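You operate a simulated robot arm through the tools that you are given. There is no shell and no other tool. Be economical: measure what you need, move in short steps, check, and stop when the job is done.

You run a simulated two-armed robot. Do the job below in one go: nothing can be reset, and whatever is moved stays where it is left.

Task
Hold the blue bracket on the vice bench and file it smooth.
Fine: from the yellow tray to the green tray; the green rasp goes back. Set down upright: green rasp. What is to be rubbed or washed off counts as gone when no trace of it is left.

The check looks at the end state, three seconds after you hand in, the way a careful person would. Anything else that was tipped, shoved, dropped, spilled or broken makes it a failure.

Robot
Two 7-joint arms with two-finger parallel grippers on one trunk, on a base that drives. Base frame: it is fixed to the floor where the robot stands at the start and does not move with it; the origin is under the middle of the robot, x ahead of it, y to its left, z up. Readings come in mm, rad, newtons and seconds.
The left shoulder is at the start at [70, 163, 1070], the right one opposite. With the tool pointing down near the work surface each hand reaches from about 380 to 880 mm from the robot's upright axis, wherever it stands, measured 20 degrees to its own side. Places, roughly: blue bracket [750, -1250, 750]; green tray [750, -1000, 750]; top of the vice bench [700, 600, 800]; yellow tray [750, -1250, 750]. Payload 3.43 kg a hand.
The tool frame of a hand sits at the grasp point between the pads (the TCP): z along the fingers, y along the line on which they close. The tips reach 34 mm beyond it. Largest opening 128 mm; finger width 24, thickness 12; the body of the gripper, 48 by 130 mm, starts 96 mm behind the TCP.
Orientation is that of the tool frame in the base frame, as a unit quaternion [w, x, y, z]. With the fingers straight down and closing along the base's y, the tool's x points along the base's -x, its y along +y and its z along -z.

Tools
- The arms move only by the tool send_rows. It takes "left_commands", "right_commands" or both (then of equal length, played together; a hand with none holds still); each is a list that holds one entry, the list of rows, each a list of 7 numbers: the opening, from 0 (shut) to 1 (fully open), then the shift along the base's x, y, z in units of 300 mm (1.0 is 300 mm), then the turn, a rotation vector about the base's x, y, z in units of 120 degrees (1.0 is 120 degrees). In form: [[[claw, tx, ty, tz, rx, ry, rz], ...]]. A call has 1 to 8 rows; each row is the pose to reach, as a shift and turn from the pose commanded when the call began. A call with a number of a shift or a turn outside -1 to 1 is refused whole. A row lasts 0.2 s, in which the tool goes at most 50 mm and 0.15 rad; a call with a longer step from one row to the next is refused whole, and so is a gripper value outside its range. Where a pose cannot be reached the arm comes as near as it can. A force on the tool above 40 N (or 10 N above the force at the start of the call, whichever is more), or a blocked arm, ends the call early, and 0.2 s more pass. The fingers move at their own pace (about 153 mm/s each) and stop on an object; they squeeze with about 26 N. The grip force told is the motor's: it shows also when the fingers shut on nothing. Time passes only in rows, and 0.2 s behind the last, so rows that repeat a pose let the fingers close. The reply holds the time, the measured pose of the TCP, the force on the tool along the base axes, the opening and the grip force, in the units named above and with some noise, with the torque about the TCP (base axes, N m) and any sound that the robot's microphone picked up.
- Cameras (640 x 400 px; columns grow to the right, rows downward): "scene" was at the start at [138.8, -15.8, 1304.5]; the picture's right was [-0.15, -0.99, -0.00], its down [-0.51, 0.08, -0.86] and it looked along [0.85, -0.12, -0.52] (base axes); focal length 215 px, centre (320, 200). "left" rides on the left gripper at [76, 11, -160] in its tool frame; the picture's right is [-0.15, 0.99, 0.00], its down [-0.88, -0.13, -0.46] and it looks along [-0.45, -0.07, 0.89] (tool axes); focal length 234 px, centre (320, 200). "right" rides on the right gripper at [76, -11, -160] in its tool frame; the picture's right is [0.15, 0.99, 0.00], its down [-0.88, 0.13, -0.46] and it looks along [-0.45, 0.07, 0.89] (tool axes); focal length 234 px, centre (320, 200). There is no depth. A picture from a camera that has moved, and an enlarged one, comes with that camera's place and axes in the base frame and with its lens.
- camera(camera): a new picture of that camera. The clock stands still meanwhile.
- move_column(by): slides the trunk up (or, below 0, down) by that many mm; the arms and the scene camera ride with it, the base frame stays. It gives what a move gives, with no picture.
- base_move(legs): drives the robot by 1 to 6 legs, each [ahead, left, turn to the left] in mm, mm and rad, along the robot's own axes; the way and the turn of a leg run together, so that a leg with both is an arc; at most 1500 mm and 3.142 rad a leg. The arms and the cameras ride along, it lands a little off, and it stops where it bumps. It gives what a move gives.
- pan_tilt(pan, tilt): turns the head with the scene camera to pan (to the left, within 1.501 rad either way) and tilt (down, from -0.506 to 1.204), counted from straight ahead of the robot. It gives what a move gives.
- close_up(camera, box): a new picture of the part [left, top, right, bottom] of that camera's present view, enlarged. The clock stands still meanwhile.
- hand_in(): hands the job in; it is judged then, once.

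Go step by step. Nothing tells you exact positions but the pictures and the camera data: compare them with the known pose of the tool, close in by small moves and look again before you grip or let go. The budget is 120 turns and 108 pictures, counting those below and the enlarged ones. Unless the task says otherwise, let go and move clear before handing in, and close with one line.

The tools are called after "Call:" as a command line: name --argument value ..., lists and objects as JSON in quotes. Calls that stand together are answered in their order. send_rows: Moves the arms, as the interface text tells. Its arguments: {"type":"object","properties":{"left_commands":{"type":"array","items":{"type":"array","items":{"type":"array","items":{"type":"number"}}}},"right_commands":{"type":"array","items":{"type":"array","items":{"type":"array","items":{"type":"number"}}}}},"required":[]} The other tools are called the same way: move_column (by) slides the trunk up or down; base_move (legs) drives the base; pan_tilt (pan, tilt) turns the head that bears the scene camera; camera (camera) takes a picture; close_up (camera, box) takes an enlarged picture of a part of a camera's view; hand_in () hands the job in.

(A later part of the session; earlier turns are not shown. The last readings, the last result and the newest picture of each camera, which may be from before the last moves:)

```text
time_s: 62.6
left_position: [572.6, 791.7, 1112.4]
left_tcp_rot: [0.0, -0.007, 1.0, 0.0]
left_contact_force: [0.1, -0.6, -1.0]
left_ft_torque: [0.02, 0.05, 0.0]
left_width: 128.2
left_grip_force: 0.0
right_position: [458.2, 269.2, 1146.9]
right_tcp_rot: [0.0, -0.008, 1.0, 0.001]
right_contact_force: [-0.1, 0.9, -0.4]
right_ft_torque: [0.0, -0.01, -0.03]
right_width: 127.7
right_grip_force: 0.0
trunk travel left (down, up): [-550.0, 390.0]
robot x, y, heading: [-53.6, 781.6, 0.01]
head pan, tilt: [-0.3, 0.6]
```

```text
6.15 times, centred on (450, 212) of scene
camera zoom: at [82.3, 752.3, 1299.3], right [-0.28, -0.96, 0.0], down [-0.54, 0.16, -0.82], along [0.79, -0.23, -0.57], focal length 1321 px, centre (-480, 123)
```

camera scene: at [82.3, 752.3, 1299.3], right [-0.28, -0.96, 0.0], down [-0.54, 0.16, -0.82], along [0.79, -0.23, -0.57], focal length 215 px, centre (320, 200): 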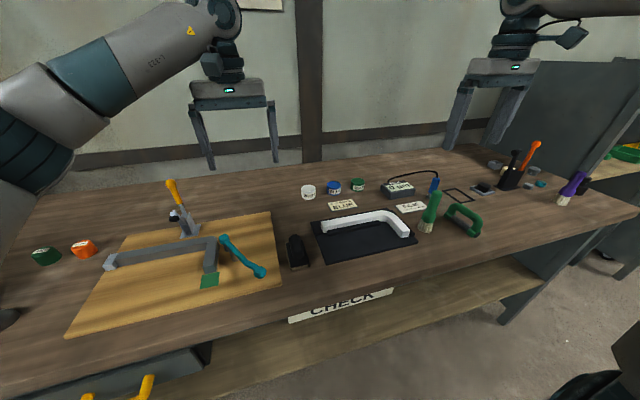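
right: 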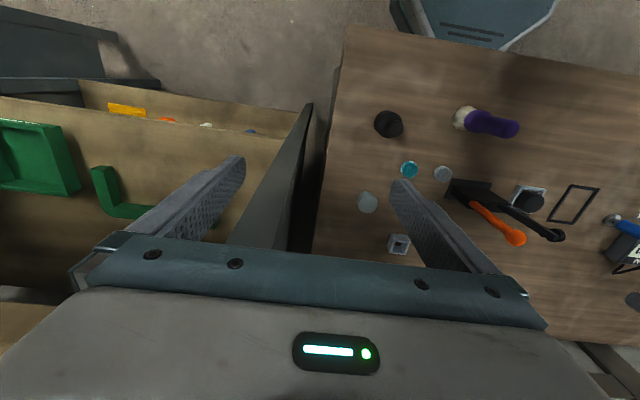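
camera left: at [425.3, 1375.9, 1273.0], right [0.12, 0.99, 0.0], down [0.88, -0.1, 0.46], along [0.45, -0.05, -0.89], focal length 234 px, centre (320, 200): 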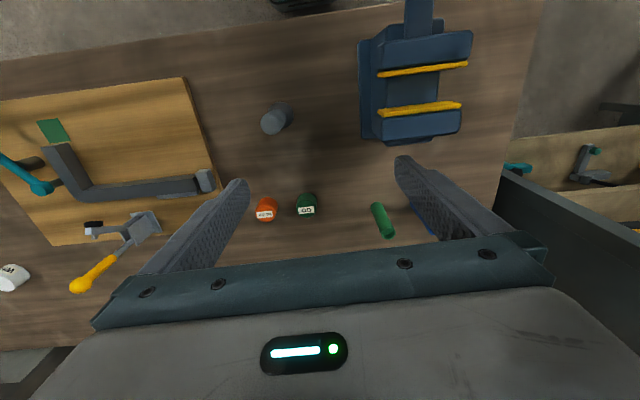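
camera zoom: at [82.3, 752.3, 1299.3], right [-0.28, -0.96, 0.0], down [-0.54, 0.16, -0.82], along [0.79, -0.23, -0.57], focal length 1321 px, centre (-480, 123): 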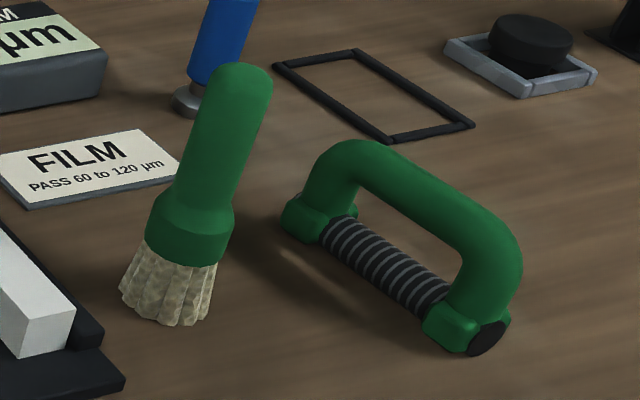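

The green D-handled tool has a ribbed cylinder under its handle: that is the green rasp, standing upright at about (488, 199), with its handle on top. I now go to the shelf and look into the yellow tray.

Call:
base_move --legs '[[-230, 0, -0.01], [0, -1500, 0], [0, -380, 0]]'

Call:
pan_tilt --pan -0.25 --tilt 0.5

Call:
camera --camera "scene"

```text
time_s: 73.3
left_position: [375.3, -1072.5, 1113.3]
left_tcp_rot: [0.001, -0.013, 1.0, 0.0]
left_contact_force: [0.5, -0.4, 0.2]
left_ft_torque: [0.0, 0.0, -0.01]
left_width: 128.1
left_grip_force: 0.0
right_position: [265.9, -1596.5, 1147.6]
right_tcp_rot: [0.0, -0.014, 1.0, 0.001]
right_contact_force: [0.0, -0.4, 0.3]
right_ft_torque: [0.0, 0.01, 0.02]
right_width: 128.1
right_grip_force: 0.1
trunk travel left (down, up): [-550.0, 390.0]
robot x, y, heading: [-252.6, -1092.5, 0.024]
head pan, tilt: [-0.3, 0.6]
```

```text
time_s: 74.0
left_position: [375.8, -1072.2, 1113.2]
left_tcp_rot: [-0.001, -0.012, 1.0, 0.0]
left_contact_force: [-0.4, 0.1, -0.2]
left_ft_torque: [0.0, 0.01, -0.01]
left_width: 127.9
left_grip_force: 0.1
right_position: [266.4, -1596.3, 1146.8]
right_tcp_rot: [0.0, -0.013, 1.0, 0.001]
right_contact_force: [0.3, -0.9, 0.1]
right_ft_torque: [0.02, 0.0, 0.02]
right_width: 128.2
right_grip_force: 0.0
trunk travel left (down, up): [-550.0, 390.0]
robot x, y, heading: [-249.9, -1092.3, 0.024]
head pan, tilt: [-0.25, 0.499]
```

```text
70 pictures are left
camera scene: at [-112.3, -1114.1, 1308.3], right [-0.22, -0.97, 0.0], down [-0.47, 0.11, -0.88], along [0.86, -0.19, -0.48], focal length 215 px, centre (320, 200)
```

scene: 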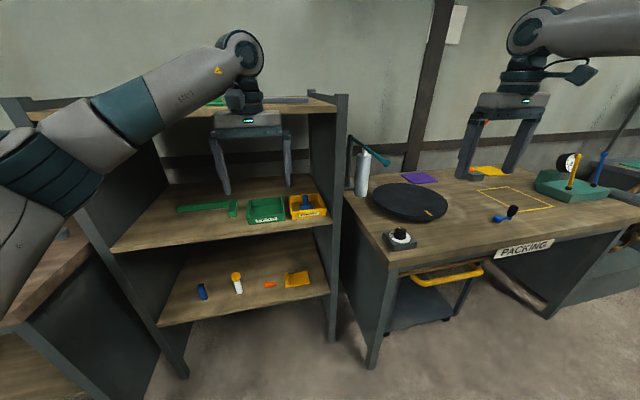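

Call:
close_up --camera "scene" --box '[240, 170, 340, 235]'

Call:
send_rows --right_commands '[[[1, 0, 0.16, -0.03, 0, 0, 0], [1, 0, 0.32, -0.06, 0, 0, 0], [1, 0, 0.48, -0.1, 0, 0, 0], [1, 0, 0.64, -0.14, 0, 0, 0], [1, 0, 0.8, -0.18, 0, 0, 0], [1, 0, 0.96, -0.22, 0, 0, 0], [1, 0, 0.99, -0.3, 0, 0, 0]]]'

Call:
camera --camera "right"

```text
6.15 times, centred on (290, 202) of scene
camera zoom: at [-112.3, -1114.1, 1308.3], right [-0.22, -0.97, 0.0], down [-0.47, 0.11, -0.88], along [0.86, -0.19, -0.48], focal length 1321 px, centre (505, 185)
```

zoom: 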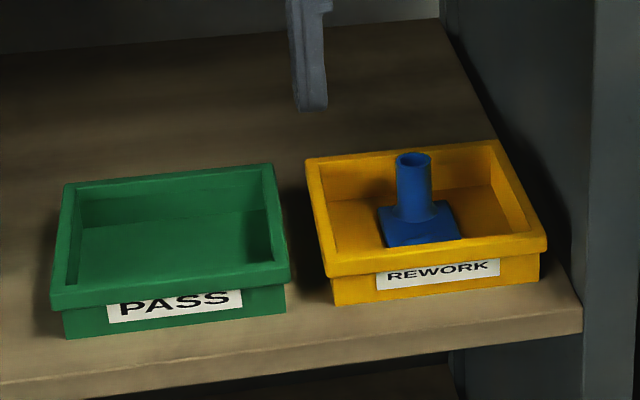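

```text
time_s: 75.6
left_position: [374.8, -1073.1, 1112.1]
left_tcp_rot: [0.0, -0.013, 1.0, 0.0]
left_contact_force: [0.9, -0.2, 0.4]
left_ft_torque: [-0.01, -0.02, 0.02]
left_width: 128.0
left_grip_force: 0.0
right_position: [264.4, -1300.7, 1056.8]
right_tcp_rot: [0.0, -0.013, 1.0, 0.0]
right_contact_force: [0.3, -0.2, 0.3]
right_ft_torque: [0.02, -0.02, -0.01]
right_width: 128.1
right_grip_force: 0.0
trunk travel left (down, up): [-550.0, 390.0]
robot x, y, heading: [-252.1, -1090.5, 0.023]
head pan, tilt: [-0.25, 0.499]
```

```text
68 pictures are left
camera right: at [189.2, -1314.7, 1216.7], right [-0.17, 0.99, 0.0], down [0.88, 0.15, 0.46], along [0.45, 0.08, -0.89], focal length 234 px, centre (320, 200)
```

right: 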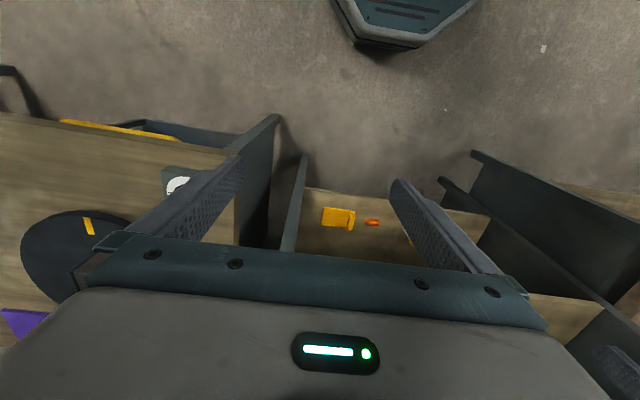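

The bracket is a tube stem standing on a square flange, at about (815, -1247), in the yellow tray. I tilt the right hand forward, lower it and then drive closer.

Call:
send_rows --right_commands '[[[0.6, 0, 0.05, -0.1, 0, -0.07, 0], [0.6, 0, 0.1, -0.2, 0, -0.14, 0], [0.6, 0, 0.15, -0.3, 0, -0.21, 0], [0.6, 0, 0.15, -0.4, 0, -0.28, 0], [0.6, 0, 0.15, -0.45, 0, -0.333, 0]]]'

Call:
camera --camera "right"

Call:
camera --camera "scene"

```text
time_s: 76.8
left_position: [375.7, -1072.7, 1111.3]
left_tcp_rot: [-0.001, -0.013, 1.0, 0.0]
left_contact_force: [-0.1, 0.1, 0.0]
left_ft_torque: [0.01, -0.02, -0.02]
left_width: 128.2
left_grip_force: 0.0
right_position: [278.0, -1251.2, 921.9]
right_tcp_rot: [0.341, -0.012, 0.94, -0.004]
right_contact_force: [0.4, -0.1, -0.1]
right_ft_torque: [-0.02, 0.02, 0.01]
right_width: 76.8
right_grip_force: 0.1
right hand out of reach, approached as far as the arm can: row 5
trunk travel left (down, up): [-550.0, 390.0]
robot x, y, heading: [-249.1, -1093.3, 0.026]
head pan, tilt: [-0.25, 0.499]
```

```text
67 pictures are left
camera right: at [117.2, -1265.4, 996.5], right [-0.13, 0.99, -0.11], down [0.38, 0.15, 0.91], along [0.92, 0.08, -0.4], focal length 234 px, centre (320, 200)
```

right: 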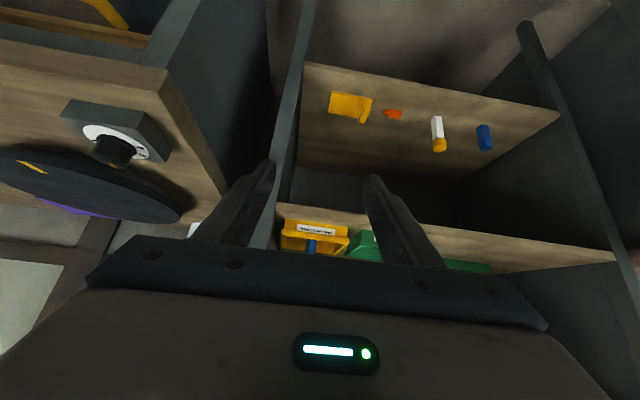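

```text
66 pictures are left
camera scene: at [-111.0, -1113.9, 1308.3], right [-0.22, -0.97, 0.0], down [-0.47, 0.11, -0.88], along [0.86, -0.2, -0.48], focal length 215 px, centre (320, 200)
```

scene: 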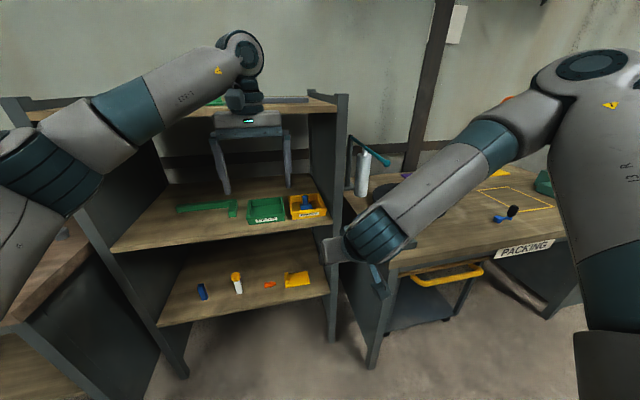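

I pull the left hand back so it won't hit the top shelf and drive ahead about 250 mm.

Call:
send_rows --left_commands '[[[1, -0.16, 0, 0, 0, 0, 0], [1, -0.32, 0, 0, 0, 0, 0], [1, -0.48, 0, 0, 0, 0, 0], [1, -0.55, 0, 0, 0, 0, 0]]]'

Call:
base_move --legs '[[250, 0, -0.024]]'

Call:
send_rows --right_commands '[[[0.6, 0.1, 0, 0, 0, 0, 0], [0.6, 0.2, 0, 0, 0, 0, 0], [0.6, 0.3, 0, 0, 0, 0, 0], [0.6, 0.4, 0, 0, 0, 0, 0]]]'

Call:
camera --camera "right"

Call:
camera --camera "scene"

```text
time_s: 77.8
left_position: [210.0, -1070.9, 1112.6]
left_tcp_rot: [0.0, -0.014, 1.0, -0.001]
left_contact_force: [-0.1, 0.7, 0.8]
left_ft_torque: [0.0, 0.0, 0.01]
left_width: 128.1
left_grip_force: 0.1
right_position: [276.2, -1251.3, 923.5]
right_tcp_rot: [0.341, -0.012, 0.94, -0.004]
right_contact_force: [0.3, 0.1, 0.0]
right_ft_torque: [0.01, 0.01, 0.01]
right_width: 76.8
right_grip_force: 0.0
trunk travel left (down, up): [-550.0, 390.0]
robot x, y, heading: [-250.2, -1090.9, 0.029]
head pan, tilt: [-0.25, 0.499]
```

```text
time_s: 79.6
left_position: [450.4, -1083.4, 1112.5]
left_tcp_rot: [-0.001, 0.003, 1.0, 0.0]
left_contact_force: [0.3, -0.4, -0.4]
left_ft_torque: [0.0, -0.01, 0.0]
left_width: 128.4
left_grip_force: 0.1
right_position: [509.7, -1264.4, 921.9]
right_tcp_rot: [0.338, 0.003, 0.941, -0.008]
right_contact_force: [-0.1, -0.7, -0.3]
right_ft_torque: [0.0, 0.02, 0.02]
right_width: 76.8
right_grip_force: 0.0
trunk travel left (down, up): [-550.0, 390.0]
robot x, y, heading: [-8.3, -1090.3, 0.002]
head pan, tilt: [-0.25, 0.499]
stopped in leg 1: the force on the tool passed its limit (the readings are from after the stop); the commanded pose is now the measured one
```

```text
time_s: 79.9
left_position: [448.7, -1084.9, 1113.0]
left_tcp_rot: [0.0, 0.002, 1.0, 0.0]
left_contact_force: [0.2, -0.4, -0.2]
left_ft_torque: [-0.02, 0.11, 0.02]
left_width: 127.9
left_grip_force: 0.0
right_position: [511.2, -1265.4, 922.5]
right_tcp_rot: [0.333, 0.001, 0.943, -0.008]
right_contact_force: [-25.3, -0.3, 23.2]
right_ft_torque: [-1.04, -0.19, -1.12]
right_width: 76.7
right_grip_force: 0.2
trunk travel left (down, up): [-550.0, 390.0]
robot x, y, heading: [-12.9, -1088.9, -0.003]
head pan, tilt: [-0.25, 0.499]
stopped in row 1 (right hand): the force on the tool passed its limit (the readings are from after the stop); the commanded pose is now the measured one
```

```text
65 pictures are left
camera right: at [351.5, -1274.5, 998.8], right [-0.11, 0.99, -0.11], down [0.4, 0.14, 0.91], along [0.91, 0.05, -0.41], focal length 234 px, centre (320, 200)
```

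right: 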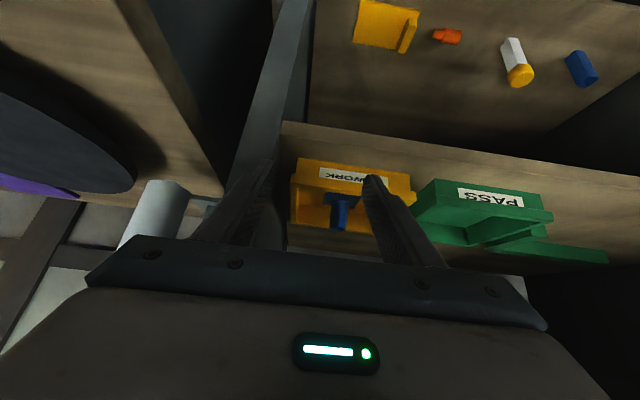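

```text
64 pictures are left
camera scene: at [125.2, -1115.5, 1308.7], right [-0.25, -0.97, 0.0], down [-0.46, 0.12, -0.88], along [0.85, -0.22, -0.48], focal length 215 px, centre (320, 200)
```

scene: 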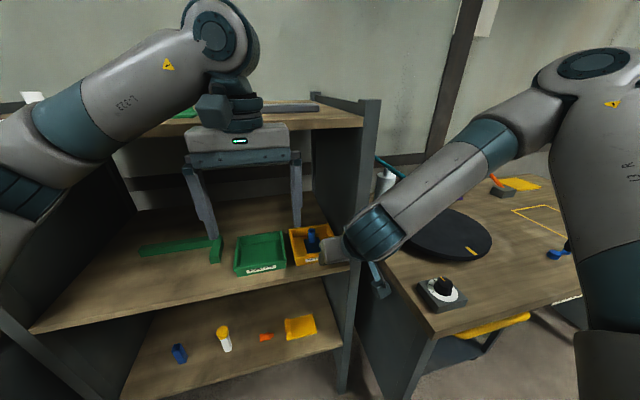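

Call:
close_up --camera "scene" --box '[280, 180, 480, 305]'

Call:
close_up --camera "right" --box '[100, 60, 460, 290]'

```text
3.20 times, centred on (380, 242) of scene
camera zoom: at [125.2, -1115.5, 1308.7], right [-0.25, -0.97, 0.0], down [-0.46, 0.12, -0.88], along [0.85, -0.22, -0.48], focal length 687 px, centre (128, 64)
```

zoom: 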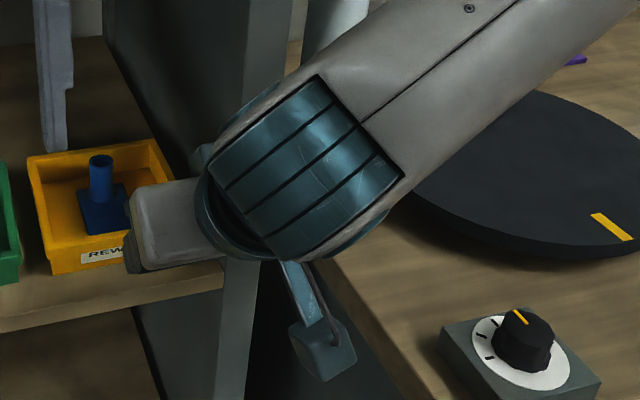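

```text
1.74 times, centred on (280, 175) of right
camera zoom: at [351.5, -1274.5, 998.8], right [-0.11, 0.99, -0.11], down [0.4, 0.14, 0.91], along [0.91, 0.05, -0.41], focal length 407 px, centre (390, 244)
```

zoom: 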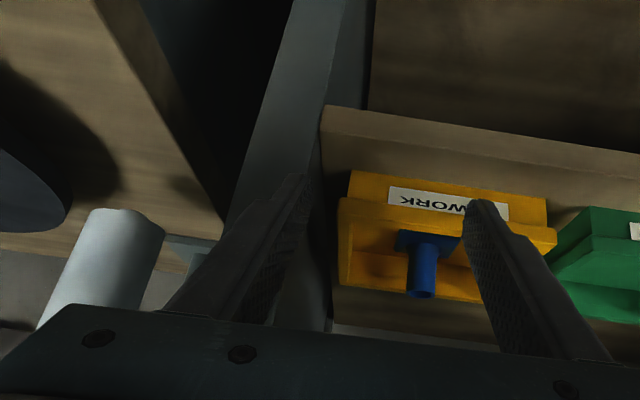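

The right fingertip touched the shelf's side panel, which stands further forward than the boards. I back off; the left hand, with its elbow on the open side, suits this tray better.

Call:
base_move --legs '[[-200, 0, 0]]'

Call:
send_rows --right_commands '[[[0.6, 0, 0, 0.15, 0, 0.07, 0], [0.6, 0, 0, 0.3, 0, 0.14, 0], [0.6, 0, -0.12, 0.4, 0, 0.21, 0], [0.6, 0, -0.25, 0.5, 0, 0.28, 0], [0.6, 0, -0.4, 0.58, 0, 0.328, 0], [0.6, 0, -0.45, 0.7, 0, 0.328, 0]]]'

Call:
camera --camera "scene"

```text
time_s: 81.5
left_position: [255.0, -1080.6, 1113.2]
left_tcp_rot: [-0.001, 0.001, 1.0, 0.0]
left_contact_force: [0.8, 0.1, 0.9]
left_ft_torque: [0.01, -0.02, -0.01]
left_width: 127.9
left_grip_force: 0.1
right_position: [318.1, -1261.6, 921.6]
right_tcp_rot: [0.333, -0.001, 0.943, -0.008]
right_contact_force: [0.3, 0.4, 0.0]
right_ft_torque: [-0.02, 0.03, 0.03]
right_width: 77.1
right_grip_force: 0.1
trunk travel left (down, up): [-550.0, 390.0]
robot x, y, heading: [-204.6, -1087.9, -0.001]
head pan, tilt: [-0.25, 0.499]
```

```text
refused: row 5 steps farther than a row can; nothing moved
```

```text
61 pictures are left
camera scene: at [-68.2, -1114.3, 1308.4], right [-0.25, -0.97, 0.0], down [-0.46, 0.12, -0.88], along [0.85, -0.22, -0.48], focal length 215 px, centre (320, 200)
```

scene: 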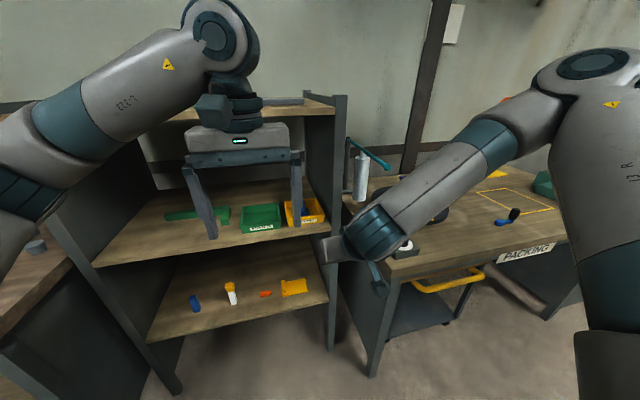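

Call:
send_rows --right_commands '[[[0.6, 0, 0, 0.14, 0, 0.06, 0], [0.6, 0, 0, 0.28, 0, 0.12, 0], [0.6, 0, -0.08, 0.4, 0, 0.18, 0], [0.6, 0, -0.18, 0.5, 0, 0.24, 0], [0.6, 0, -0.3, 0.58, 0, 0.29, 0], [0.6, 0, -0.4, 0.68, 0, 0.328, 0]]]' --left_commands '[[[0.6, 0.1, 0.06, -0.1, 0, -0.06, 0], [0.6, 0.2, 0.12, -0.2, 0, -0.12, 0], [0.6, 0.3, 0.18, -0.3, 0, -0.18, 0], [0.6, 0.35, 0.24, -0.42, 0, -0.24, 0], [0.6, 0.38, 0.28, -0.54, 0, -0.29, 0], [0.6, 0.38, 0.28, -0.64, 0, -0.333, 0]]]'

Call:
base_move --legs '[[0, -250, 0]]'

Call:
camera --camera "scene"

Call:
camera --camera "left"

```text
time_s: 82.9
left_position: [371.5, -996.3, 917.2]
left_tcp_rot: [0.342, 0.001, 0.94, 0.0]
left_contact_force: [0.7, -0.3, 0.2]
left_ft_torque: [-0.02, -0.01, -0.01]
left_width: 76.6
left_grip_force: 0.0
right_position: [319.3, -1380.0, 1127.5]
right_tcp_rot: [-0.005, -0.003, 1.0, -0.006]
right_contact_force: [0.4, -0.2, -0.6]
right_ft_torque: [0.02, -0.01, -0.02]
right_width: 76.8
right_grip_force: 0.0
trunk travel left (down, up): [-550.0, 390.0]
robot x, y, heading: [-201.4, -1087.4, 0.001]
head pan, tilt: [-0.25, 0.499]
```

```text
time_s: 84.7
left_position: [371.2, -1251.7, 918.8]
left_tcp_rot: [0.341, -0.001, 0.94, 0.001]
left_contact_force: [0.3, -0.1, 0.7]
left_ft_torque: [0.02, 0.01, 0.01]
left_width: 76.6
left_grip_force: 0.0
right_position: [318.4, -1635.3, 1126.4]
right_tcp_rot: [-0.005, -0.003, 1.0, -0.008]
right_contact_force: [-0.6, -0.6, -0.6]
right_ft_torque: [0.02, 0.01, -0.01]
right_width: 77.0
right_grip_force: 0.0
trunk travel left (down, up): [-550.0, 390.0]
robot x, y, heading: [-203.6, -1343.2, -0.001]
head pan, tilt: [-0.25, 0.499]
```

```text
60 pictures are left
camera scene: at [-67.6, -1369.3, 1308.4], right [-0.25, -0.97, 0.0], down [-0.46, 0.12, -0.88], along [0.85, -0.22, -0.48], focal length 215 px, centre (320, 200)
```

scene: 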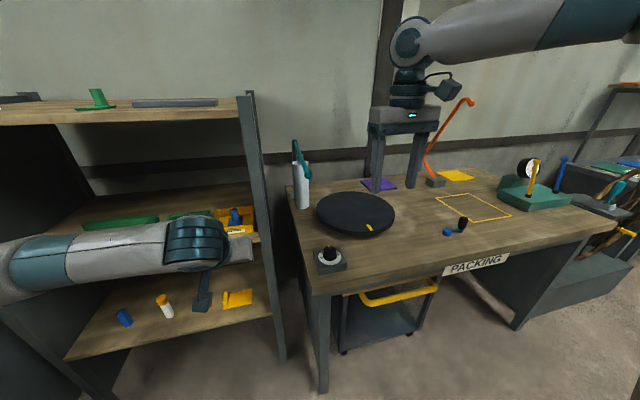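

```text
59 pictures are left
camera left: at [210.4, -1239.2, 992.8], right [0.11, 0.99, 0.09], down [0.38, -0.13, 0.91], along [0.92, -0.07, -0.39], focal length 234 px, centre (320, 200)
```

left: 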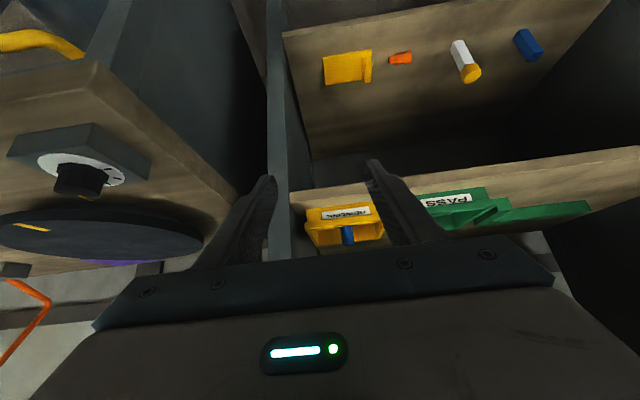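

Call:
close_up --camera "left" --box '[290, 180, 410, 260]'

Call:
close_up --camera "scene" --box '[190, 190, 290, 260]'

```text
5.00 times, centred on (350, 220) of left
camera zoom: at [210.4, -1239.2, 992.8], right [0.11, 0.99, 0.09], down [0.38, -0.13, 0.91], along [0.92, -0.07, -0.39], focal length 1171 px, centre (170, 100)
```

zoom: 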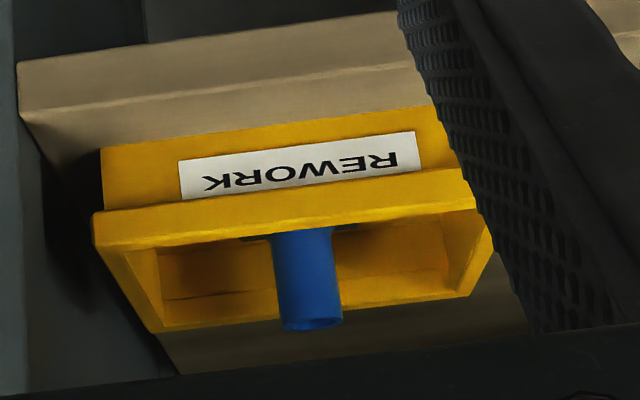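

```text
5.71 times, centred on (240, 225) of scene
camera zoom: at [-67.6, -1369.3, 1308.4], right [-0.25, -0.97, 0.0], down [-0.46, 0.12, -0.88], along [0.85, -0.22, -0.48], focal length 1226 px, centre (777, 57)
```

zoom: 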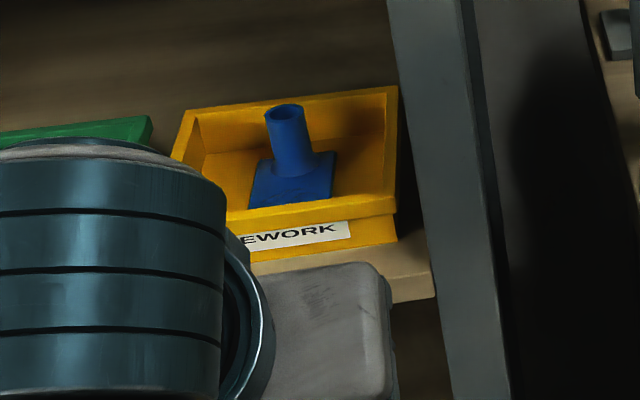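

Triangulation of both views puts the stem's top at about (680, -1227, 892), with the shelf near z = 815. I centre the left hand on it and drive in.

Call:
send_rows --left_commands '[[[0.6, 0.05, 0.083, 0.04, 0, 0, 0]]]'

Call:
base_move --legs '[[150, 0, 0]]'

Call:
camera --camera "left"

```text
time_s: 85.1
left_position: [387.4, -1223.7, 930.8]
left_tcp_rot: [0.341, -0.002, 0.94, 0.0]
left_contact_force: [-0.3, 0.0, 0.3]
left_ft_torque: [-0.04, -0.03, -0.03]
left_width: 76.8
left_grip_force: 0.1
right_position: [318.0, -1632.1, 1127.6]
right_tcp_rot: [-0.005, -0.004, 1.0, -0.008]
right_contact_force: [-0.3, 0.3, 0.4]
right_ft_torque: [-0.03, -0.01, -0.02]
right_width: 76.9
right_grip_force: 0.1
trunk travel left (down, up): [-550.0, 390.0]
robot x, y, heading: [-205.0, -1343.2, -0.002]
head pan, tilt: [-0.25, 0.499]
```

```text
time_s: 86.5
left_position: [533.6, -1223.8, 930.8]
left_tcp_rot: [0.341, 0.0, 0.94, 0.0]
left_contact_force: [-0.4, -0.2, 0.1]
left_ft_torque: [0.02, 0.01, 0.03]
left_width: 76.4
left_grip_force: 0.0
right_position: [465.9, -1633.3, 1126.0]
right_tcp_rot: [-0.004, -0.004, 1.0, -0.008]
right_contact_force: [0.3, -0.5, 0.7]
right_ft_torque: [0.0, 0.0, 0.01]
right_width: 76.5
right_grip_force: 0.0
trunk travel left (down, up): [-550.0, 390.0]
robot x, y, heading: [-56.4, -1340.6, 0.006]
head pan, tilt: [-0.25, 0.499]
```

```text
56 pictures are left
camera left: at [372.8, -1213.5, 1004.8], right [0.11, 0.99, 0.09], down [0.38, -0.13, 0.91], along [0.92, -0.07, -0.39], focal length 234 px, centre (320, 200)
```

left: 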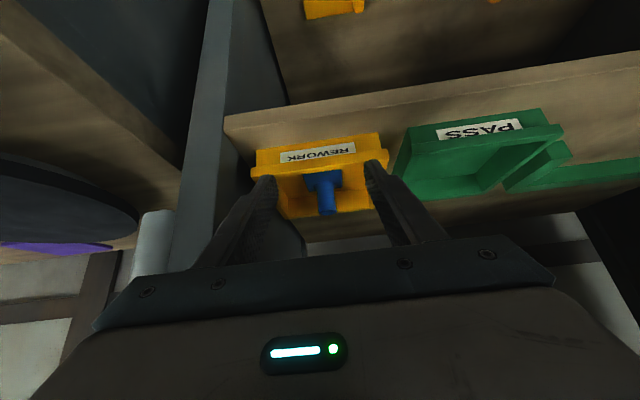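

Call:
send_rows --left_commands '[[[0.6, 0.12, -0.012, 0, 0, 0, 0], [0.6, 0.24, -0.012, 0, 0, 0, 0], [0.6, 0.34, -0.012, -0.02, 0, 0, 0]]]'

Call:
camera --camera "left"

Call:
close_up --camera "scene" --box '[100, 100, 320, 260]'

```text
time_s: 87.3
left_position: [633.5, -1227.8, 923.6]
left_tcp_rot: [0.341, 0.0, 0.94, 0.0]
left_contact_force: [0.1, 0.3, 0.0]
left_ft_torque: [0.01, 0.03, 0.0]
left_width: 76.9
left_grip_force: 0.0
right_position: [465.8, -1633.1, 1126.2]
right_tcp_rot: [-0.004, -0.004, 1.0, -0.007]
right_contact_force: [0.4, -0.1, 0.2]
right_ft_torque: [0.02, -0.04, -0.04]
right_width: 77.2
right_grip_force: 0.2
trunk travel left (down, up): [-550.0, 390.0]
robot x, y, heading: [-57.0, -1344.7, 0.0]
head pan, tilt: [-0.25, 0.499]
```

```text
55 pictures are left
camera left: at [472.9, -1217.6, 997.6], right [0.11, 0.99, 0.09], down [0.38, -0.13, 0.91], along [0.92, -0.07, -0.39], focal length 234 px, centre (320, 200)
```

left: 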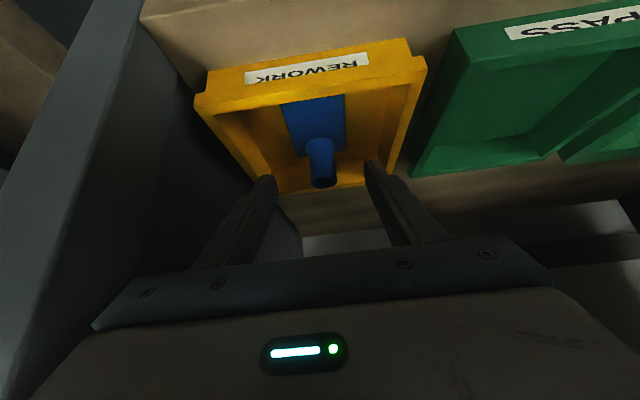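

```text
2.50 times, centred on (210, 180) of scene
camera zoom: at [79.0, -1368.7, 1308.4], right [-0.25, -0.97, 0.0], down [-0.46, 0.12, -0.88], along [0.85, -0.22, -0.48], focal length 537 px, centre (595, 250)
```

zoom: 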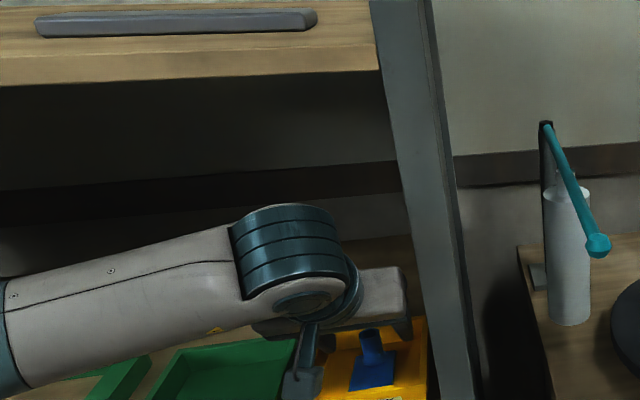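

Call:
send_rows --left_commands '[[[0.6, 0.1, -0.005, -0.06, 0, 0, 0], [0.6, 0.155, -0.005, -0.13, 0, 0, 0], [0.6, 0.155, -0.005, -0.13, 0, 0, 0]]]'

Call:
camera --camera "left"

```text
time_s: 88.1
left_position: [681.4, -1231.2, 887.4]
left_tcp_rot: [0.343, -0.002, 0.939, 0.001]
left_contact_force: [-0.2, 0.3, 3.8]
left_ft_torque: [-0.05, -0.05, -0.12]
left_width: 77.1
left_grip_force: 0.0
right_position: [463.8, -1633.4, 1126.4]
right_tcp_rot: [-0.006, -0.005, 1.0, -0.006]
right_contact_force: [-0.7, -0.4, 0.0]
right_ft_torque: [0.0, 0.0, -0.01]
right_width: 76.7
right_grip_force: 0.0
trunk travel left (down, up): [-550.0, 390.0]
robot x, y, heading: [-58.7, -1341.4, 0.007]
head pan, tilt: [-0.25, 0.499]
```

```text
53 pictures are left
camera left: at [521.7, -1219.3, 961.5], right [0.11, 0.99, 0.09], down [0.38, -0.13, 0.92], along [0.92, -0.07, -0.39], focal length 234 px, centre (320, 200)
```

left: 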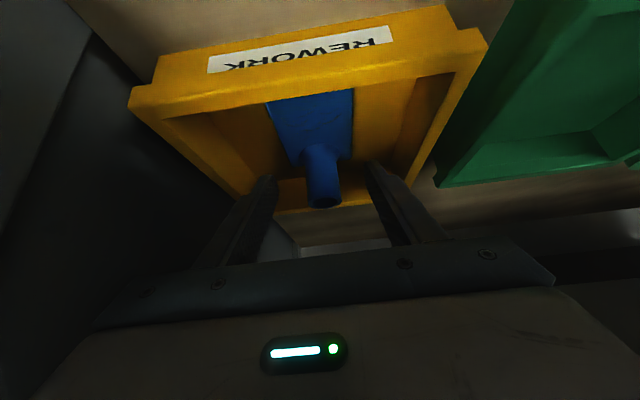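

Call:
send_rows --left_commands '[[[0.4, 0, 0, 0.012, 0, 0, 0], [0.15, 0, 0, 0.012, 0, 0, 0], [0, 0, 0, 0.012, 0, 0, 0], [0, 0, 0, 0.012, 0, 0, 0], [0, 0, 0, 0.012, 0, 0, 0]]]'

Call:
camera --camera "left"

```text
time_s: 89.3
left_position: [681.4, -1231.3, 889.0]
left_tcp_rot: [0.341, -0.001, 0.94, 0.0]
left_contact_force: [0.0, -0.6, 0.1]
left_ft_torque: [-0.03, -0.03, -0.02]
left_width: 22.4
left_grip_force: 25.6
right_position: [465.8, -1632.8, 1126.0]
right_tcp_rot: [-0.004, -0.004, 1.0, -0.007]
right_contact_force: [-0.5, 0.1, -0.6]
right_ft_torque: [0.0, 0.02, -0.03]
right_width: 76.6
right_grip_force: 0.1
trunk travel left (down, up): [-550.0, 390.0]
robot x, y, heading: [-62.3, -1346.8, 0.003]
head pan, tilt: [-0.25, 0.499]
```

```text
52 pictures are left
camera left: at [521.8, -1219.6, 963.8], right [0.11, 0.99, 0.09], down [0.38, -0.13, 0.91], along [0.92, -0.07, -0.39], focal length 234 px, centre (320, 200)
```

left: 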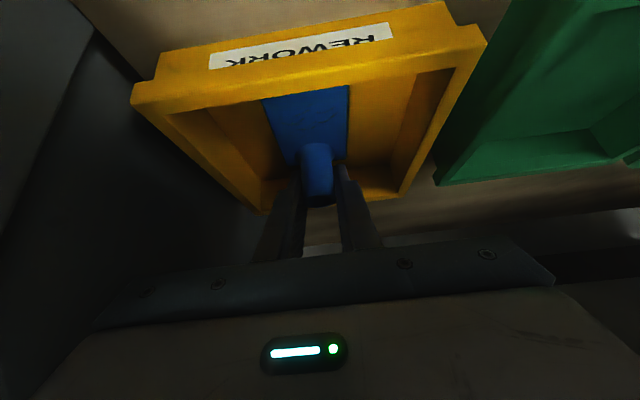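

Gripped at 22 mm. I lift it clear of the rim, drive back out and look at it.

Call:
send_rows --left_commands '[[[0, 0, 0, 0.08, 0, 0, 0], [0, 0, 0, 0.2, 0, 0, 0], [0, 0, 0, 0.28, 0, 0, 0]]]'

Call:
base_move --legs '[[-300, 0, 0]]'

Call:
camera --camera "left"

Call:
camera --camera "scene"

```text
time_s: 90.1
left_position: [679.8, -1229.7, 974.0]
left_tcp_rot: [0.341, -0.001, 0.94, 0.001]
left_contact_force: [-0.5, 0.4, -0.6]
left_ft_torque: [-0.02, 0.01, 0.05]
left_width: 22.3
left_grip_force: 26.3
right_position: [465.7, -1632.1, 1126.5]
right_tcp_rot: [-0.004, -0.004, 1.0, -0.007]
right_contact_force: [-0.8, 0.0, -0.5]
right_ft_torque: [-0.02, 0.01, 0.02]
right_width: 76.9
right_grip_force: 0.2
trunk travel left (down, up): [-550.0, 390.0]
robot x, y, heading: [-63.6, -1342.6, 0.008]
head pan, tilt: [-0.25, 0.499]
```

```text
time_s: 92.1
left_position: [380.8, -1228.7, 973.1]
left_tcp_rot: [0.341, -0.001, 0.94, 0.0]
left_contact_force: [-0.2, 0.4, -1.8]
left_ft_torque: [0.0, 0.0, 0.01]
left_width: 22.6
left_grip_force: 25.6
right_position: [166.6, -1633.1, 1126.3]
right_tcp_rot: [-0.004, -0.006, 1.0, -0.007]
right_contact_force: [-1.3, 0.5, 0.2]
right_ft_torque: [-0.03, -0.04, -0.02]
right_width: 76.8
right_grip_force: 0.1
trunk travel left (down, up): [-550.0, 390.0]
robot x, y, heading: [-360.9, -1344.1, 0.001]
head pan, tilt: [-0.25, 0.499]
```

```text
51 pictures are left
camera left: at [219.9, -1218.3, 1047.5], right [0.11, 0.99, 0.09], down [0.38, -0.13, 0.91], along [0.92, -0.06, -0.39], focal length 234 px, centre (320, 200)
```

left: 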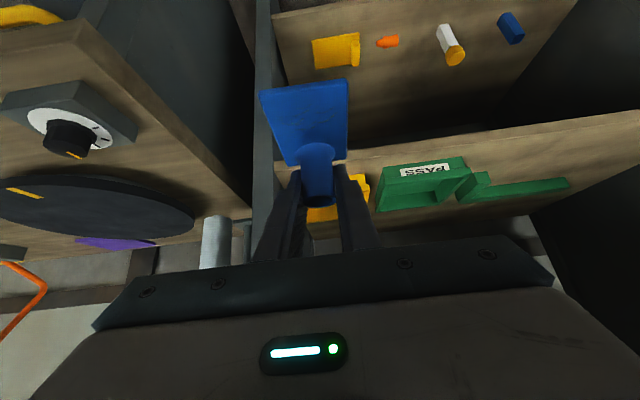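

```text
50 pictures are left
camera scene: at [-220.7, -1368.9, 1308.4], right [-0.24, -0.97, 0.0], down [-0.46, 0.12, -0.88], along [0.85, -0.21, -0.48], focal length 215 px, centre (320, 200)
```

scene: 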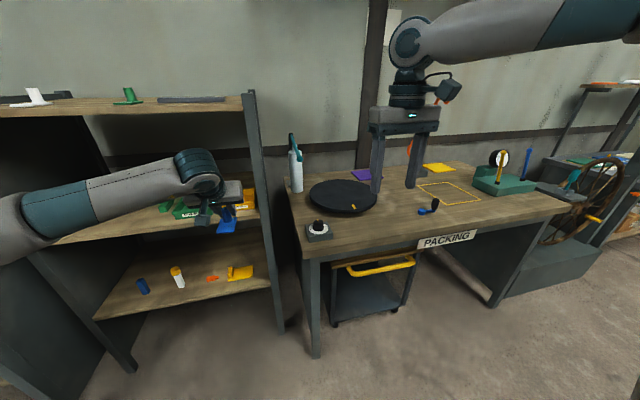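

Call:
close_up --camera "left" --box '[240, 70, 380, 215]'

Call:
close_up --camera "scene" --box '[180, 180, 270, 240]'

```text
2.76 times, centred on (310, 142) of left
camera zoom: at [219.9, -1218.3, 1047.5], right [0.11, 0.99, 0.09], down [0.38, -0.13, 0.91], along [0.92, -0.06, -0.39], focal length 646 px, centre (348, 359)
```

zoom: 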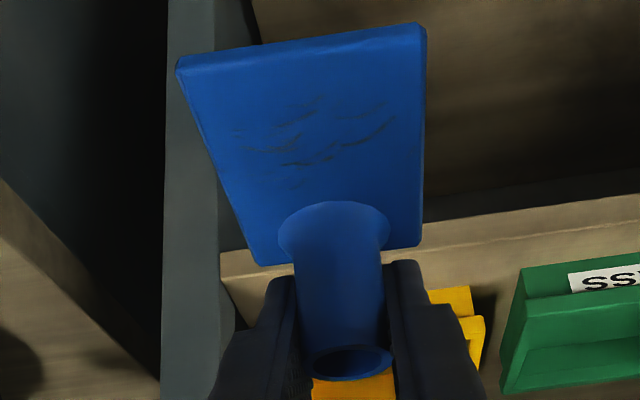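

```text
6.67 times, centred on (225, 210) of scene
camera zoom: at [-220.7, -1368.9, 1308.4], right [-0.24, -0.97, 0.0], down [-0.46, 0.12, -0.88], along [0.85, -0.21, -0.48], focal length 1431 px, centre (953, 133)
```

zoom: 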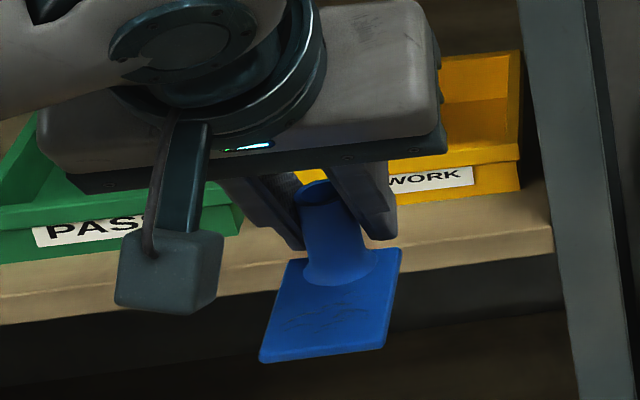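

The rough patch is on top of the flange, beside the stem. Plan: set the bracket down on a free spot at the bench front, hold the stem with the right hand leaning from the right, and file with the rasp in the left hand. I drive there.

Call:
base_move --legs '[[0, 1335, 0]]'

Call:
pan_tilt --pan 0.0 --tilt 0.65

Call:
camera --camera "scene"

```text
time_s: 98.7
left_position: [389.6, 74.8, 974.0]
left_tcp_rot: [0.341, 0.006, 0.94, -0.002]
left_contact_force: [0.0, 0.7, -0.1]
left_ft_torque: [0.01, -0.03, -0.02]
left_width: 22.6
left_grip_force: 25.9
right_position: [170.0, -323.5, 1126.6]
right_tcp_rot: [-0.004, 0.003, 1.0, -0.007]
right_contact_force: [-0.2, 0.6, 0.2]
right_ft_torque: [0.01, 0.02, 0.01]
right_width: 76.9
right_grip_force: 0.0
trunk travel left (down, up): [-550.0, 390.0]
robot x, y, heading: [-353.7, -27.9, -0.011]
head pan, tilt: [-0.25, 0.499]
```

```text
time_s: 99.5
left_position: [389.2, 75.5, 973.8]
left_tcp_rot: [0.341, 0.007, 0.94, -0.001]
left_contact_force: [-0.1, 0.1, -1.4]
left_ft_torque: [0.01, 0.0, 0.02]
left_width: 22.5
left_grip_force: 26.2
right_position: [170.5, -325.2, 1126.8]
right_tcp_rot: [-0.005, 0.003, 1.0, -0.007]
right_contact_force: [0.8, 1.0, -0.8]
right_ft_torque: [0.0, 0.01, -0.02]
right_width: 76.7
right_grip_force: 0.1
trunk travel left (down, up): [-550.0, 390.0]
robot x, y, heading: [-351.8, -27.7, -0.014]
head pan, tilt: [0.0, 0.649]
```

```text
47 pictures are left
camera scene: at [-214.8, -32.7, 1295.0], right [-0.01, -1.0, 0.0], down [-0.6, 0.01, -0.8], along [0.8, -0.01, -0.6], focal length 215 px, centre (320, 200)
```

scene: 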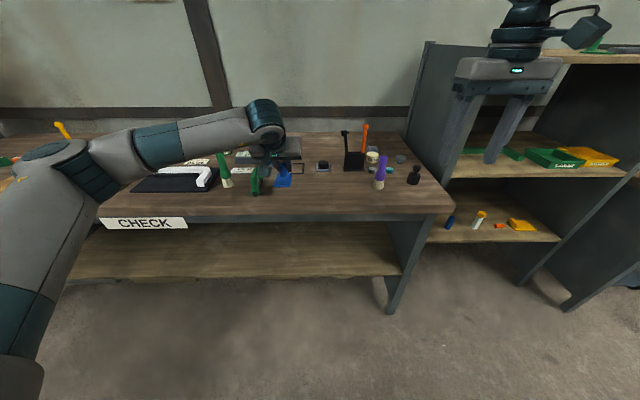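

Call:
send_rows --left_commands '[[[0, -0.0875, -0.048, 0.03, 0, 0, -0.07], [0, -0.175, -0.096, 0.06, 0, 0, -0.14], [0, -0.2625, -0.144, 0.06, 0, 0, -0.21], [0, -0.35, -0.192, 0.06, 0, 0, -0.28], [0, -0.4375, -0.24, 0.06, 0, 0, -0.35], [0, -0.525, -0.288, 0.06, 0, 0, -0.42], [0, -0.6125, -0.336, 0.06, 0, 0, -0.49], [0, -0.7, -0.38, 0.06, 0, 0, -0.56]]]'

Call:
send_rows --left_commands '[[[0, 0, 0, 0, 0, 0, -0.07], [0, 0, 0, 0, 0, 0, -0.13], [0, 0, 0, 0, 0, 0, -0.19]]]'

Call:
camera --camera "scene"

```text
time_s: 101.3
left_position: [176.8, -37.3, 990.5]
left_tcp_rot: [0.283, 0.526, 0.779, -0.192]
left_contact_force: [0.3, 1.0, -0.5]
left_ft_torque: [-0.01, 0.0, 0.02]
left_width: 22.5
left_grip_force: 26.1
right_position: [169.0, -326.2, 1126.5]
right_tcp_rot: [-0.005, 0.003, 1.0, -0.007]
right_contact_force: [0.0, 0.1, -0.3]
right_ft_torque: [0.02, -0.02, 0.01]
right_width: 77.1
right_grip_force: 0.1
trunk travel left (down, up): [-550.0, 390.0]
robot x, y, heading: [-351.7, -31.1, -0.014]
head pan, tilt: [0.0, 0.649]
```

```text
time_s: 102.1
left_position: [178.2, -37.2, 991.2]
left_tcp_rot: [0.268, 0.581, 0.739, -0.211]
left_contact_force: [0.5, 0.5, -0.1]
left_ft_torque: [-0.02, -0.05, 0.01]
left_width: 22.6
left_grip_force: 26.0
left hand out of reach, approached as far as the arm can: row 2, 3
right_position: [169.3, -325.6, 1125.1]
right_tcp_rot: [-0.004, 0.003, 1.0, -0.007]
right_contact_force: [0.1, 0.1, 0.0]
right_ft_torque: [0.01, 0.0, -0.02]
right_width: 76.9
right_grip_force: 0.0
trunk travel left (down, up): [-550.0, 390.0]
robot x, y, heading: [-350.5, -26.4, -0.013]
head pan, tilt: [0.0, 0.649]
```

```text
46 pictures are left
camera scene: at [-214.7, -32.4, 1295.0], right [-0.01, -1.0, 0.0], down [-0.6, 0.01, -0.8], along [0.8, -0.01, -0.6], focal length 215 px, centre (320, 200)
```

scene: 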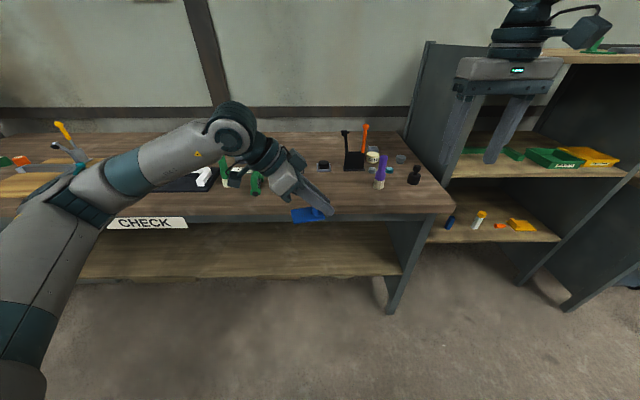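

Turned by 76°, good enough. I drive ahead so that the bracket is over the free spot and then lower it until it touches.

Call:
base_move --legs '[[290, 0, 0.013]]'

Call:
send_rows --left_commands '[[[0, 0, 0, -0.08, 0, 0, 0], [0, 0, 0, -0.16, 0, 0, 0], [0, 0, 0, -0.22, 0, 0, 0]]]'

Call:
pan_tilt --pan -0.1 --tilt 0.85

Call:
camera --camera "scene"

```text
time_s: 104.1
left_position: [472.7, -32.0, 990.6]
left_tcp_rot: [0.27, 0.576, 0.743, -0.21]
left_contact_force: [-0.5, 0.3, -0.9]
left_ft_torque: [0.02, 0.03, -0.02]
left_width: 22.3
left_grip_force: 26.3
right_position: [466.8, -319.9, 1126.5]
right_tcp_rot: [-0.004, -0.004, 1.0, -0.007]
right_contact_force: [0.4, 0.1, -0.7]
right_ft_torque: [0.01, 0.02, 0.02]
right_width: 76.7
right_grip_force: 0.0
trunk travel left (down, up): [-550.0, 390.0]
robot x, y, heading: [-56.1, -30.5, 0.005]
head pan, tilt: [0.0, 0.649]
```

```text
time_s: 104.9
left_position: [474.0, -32.2, 924.6]
left_tcp_rot: [0.269, 0.576, 0.743, -0.209]
left_contact_force: [-0.5, -0.3, -1.1]
left_ft_torque: [-0.03, -0.01, -0.02]
left_width: 22.4
left_grip_force: 25.9
right_position: [467.0, -320.4, 1126.9]
right_tcp_rot: [-0.005, -0.004, 1.0, -0.007]
right_contact_force: [0.5, 0.5, 0.4]
right_ft_torque: [-0.01, 0.0, -0.02]
right_width: 76.8
right_grip_force: 0.1
trunk travel left (down, up): [-550.0, 390.0]
robot x, y, heading: [-56.5, -32.5, -0.001]
head pan, tilt: [0.0, 0.649]
```

```text
time_s: 105.7
left_position: [473.3, -32.2, 924.7]
left_tcp_rot: [0.269, 0.576, 0.743, -0.209]
left_contact_force: [0.1, 0.2, -0.2]
left_ft_torque: [0.0, -0.01, -0.02]
left_width: 22.5
left_grip_force: 25.7
right_position: [465.9, -320.6, 1126.8]
right_tcp_rot: [-0.004, -0.003, 1.0, -0.007]
right_contact_force: [0.8, 0.5, -0.3]
right_ft_torque: [0.0, 0.01, 0.04]
right_width: 76.7
right_grip_force: 0.1
trunk travel left (down, up): [-550.0, 390.0]
robot x, y, heading: [-56.2, -27.7, 0.005]
head pan, tilt: [-0.099, 0.85]
```

```text
45 pictures are left
camera scene: at [69.7, -40.4, 1278.5], right [-0.1, -1.0, 0.0], down [-0.75, 0.07, -0.66], along [0.66, -0.07, -0.75], focal length 215 px, centre (320, 200)
```

scene: 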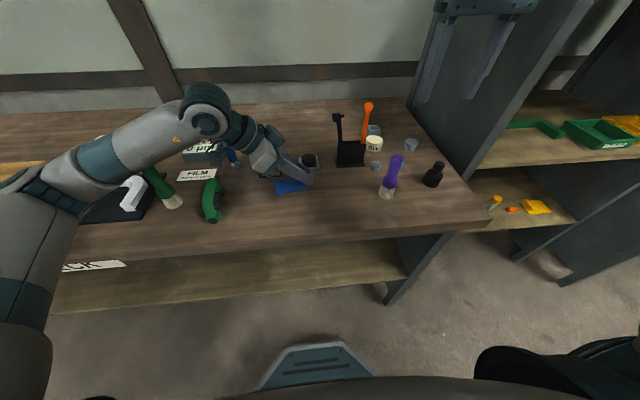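

Call:
send_rows --left_commands '[[[0, 0, 0, -0.02, 0, 0, 0], [0, 0, 0, -0.035, 0, 0, 0], [0, 0, 0, -0.05, 0, 0, 0], [0, 0, 0, -0.06, 0, 0, 0]]]'

Call:
close_up --camera "scene" --box '[180, 110, 380, 240]'

```text
time_s: 106.7
left_position: [471.9, -31.9, 907.4]
left_tcp_rot: [0.27, 0.576, 0.743, -0.208]
left_contact_force: [-0.2, -0.3, -2.0]
left_ft_torque: [-0.03, 0.0, 0.01]
left_width: 22.4
left_grip_force: 25.9
right_position: [467.2, -319.7, 1126.3]
right_tcp_rot: [-0.004, -0.004, 1.0, -0.007]
right_contact_force: [-0.7, 0.1, -0.7]
right_ft_torque: [-0.01, -0.01, -0.01]
right_width: 76.9
right_grip_force: 0.1
trunk travel left (down, up): [-550.0, 390.0]
robot x, y, heading: [-56.7, -28.2, -0.003]
head pan, tilt: [-0.099, 0.85]
```

```text
3.08 times, centred on (280, 175) of scene
camera zoom: at [69.6, -40.4, 1278.4], right [-0.1, -1.0, 0.0], down [-0.75, 0.07, -0.66], along [0.66, -0.07, -0.75], focal length 660 px, centre (443, 277)
```

zoom: 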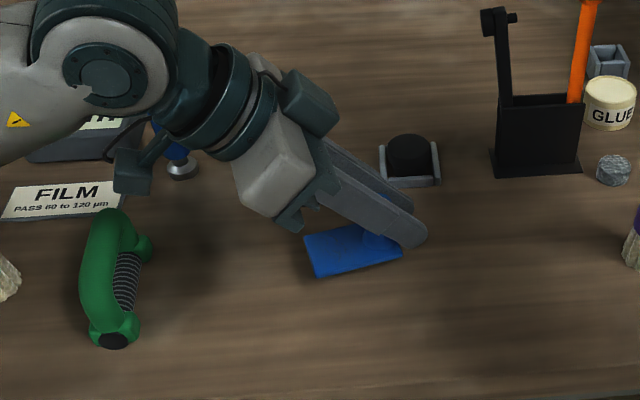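

Call:
send_rows --left_commands '[[[0, 0, 0, -0.015, 0, 0, 0], [0, 0, 0, -0.03, 0, 0, 0], [0, 0, 0, -0.045, 0, 0, 0], [0, 0, 0, -0.06, 0, 0, 0], [0, 0, 0, -0.075, 0, 0, 0], [0, 0, 0, -0.09, 0, 0, 0], [0, 0, 0, -0.105, 0, 0, 0]]]'

Call:
close_up --camera "scene" --box '[180, 110, 380, 240]'

```text
time_s: 108.3
left_position: [471.1, -34.9, 884.0]
left_tcp_rot: [0.278, 0.576, 0.74, -0.21]
left_contact_force: [-6.1, 6.8, 22.1]
left_ft_torque: [0.01, 0.53, -0.1]
left_width: 22.2
left_grip_force: 26.1
right_position: [465.2, -318.4, 1125.9]
right_tcp_rot: [-0.004, -0.004, 1.0, -0.007]
right_contact_force: [1.0, -0.8, -0.6]
right_ft_torque: [0.0, 0.0, 0.02]
right_width: 76.9
right_grip_force: 0.0
trunk travel left (down, up): [-550.0, 390.0]
robot x, y, heading: [-60.7, -29.3, -0.002]
head pan, tilt: [-0.099, 0.85]
stopped in row 7 (left hand): the force on the tool passed its limit (the readings are from after the stop); the commanded pose is now the measured one
```

```text
3.08 times, centred on (280, 175) of scene
camera zoom: at [68.7, -40.0, 1278.4], right [-0.1, -1.0, 0.0], down [-0.75, 0.07, -0.66], along [0.66, -0.07, -0.75], focal length 660 px, centre (443, 277)
```

zoom: 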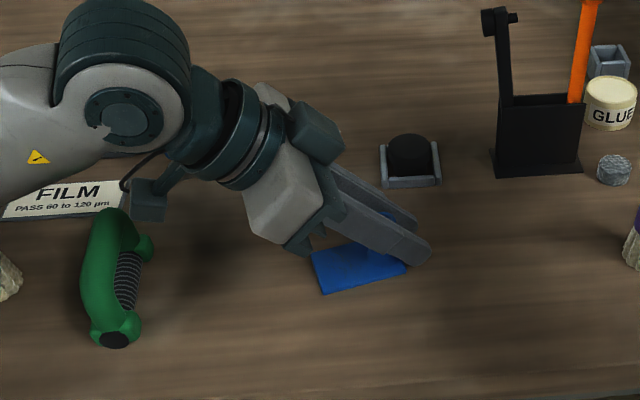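

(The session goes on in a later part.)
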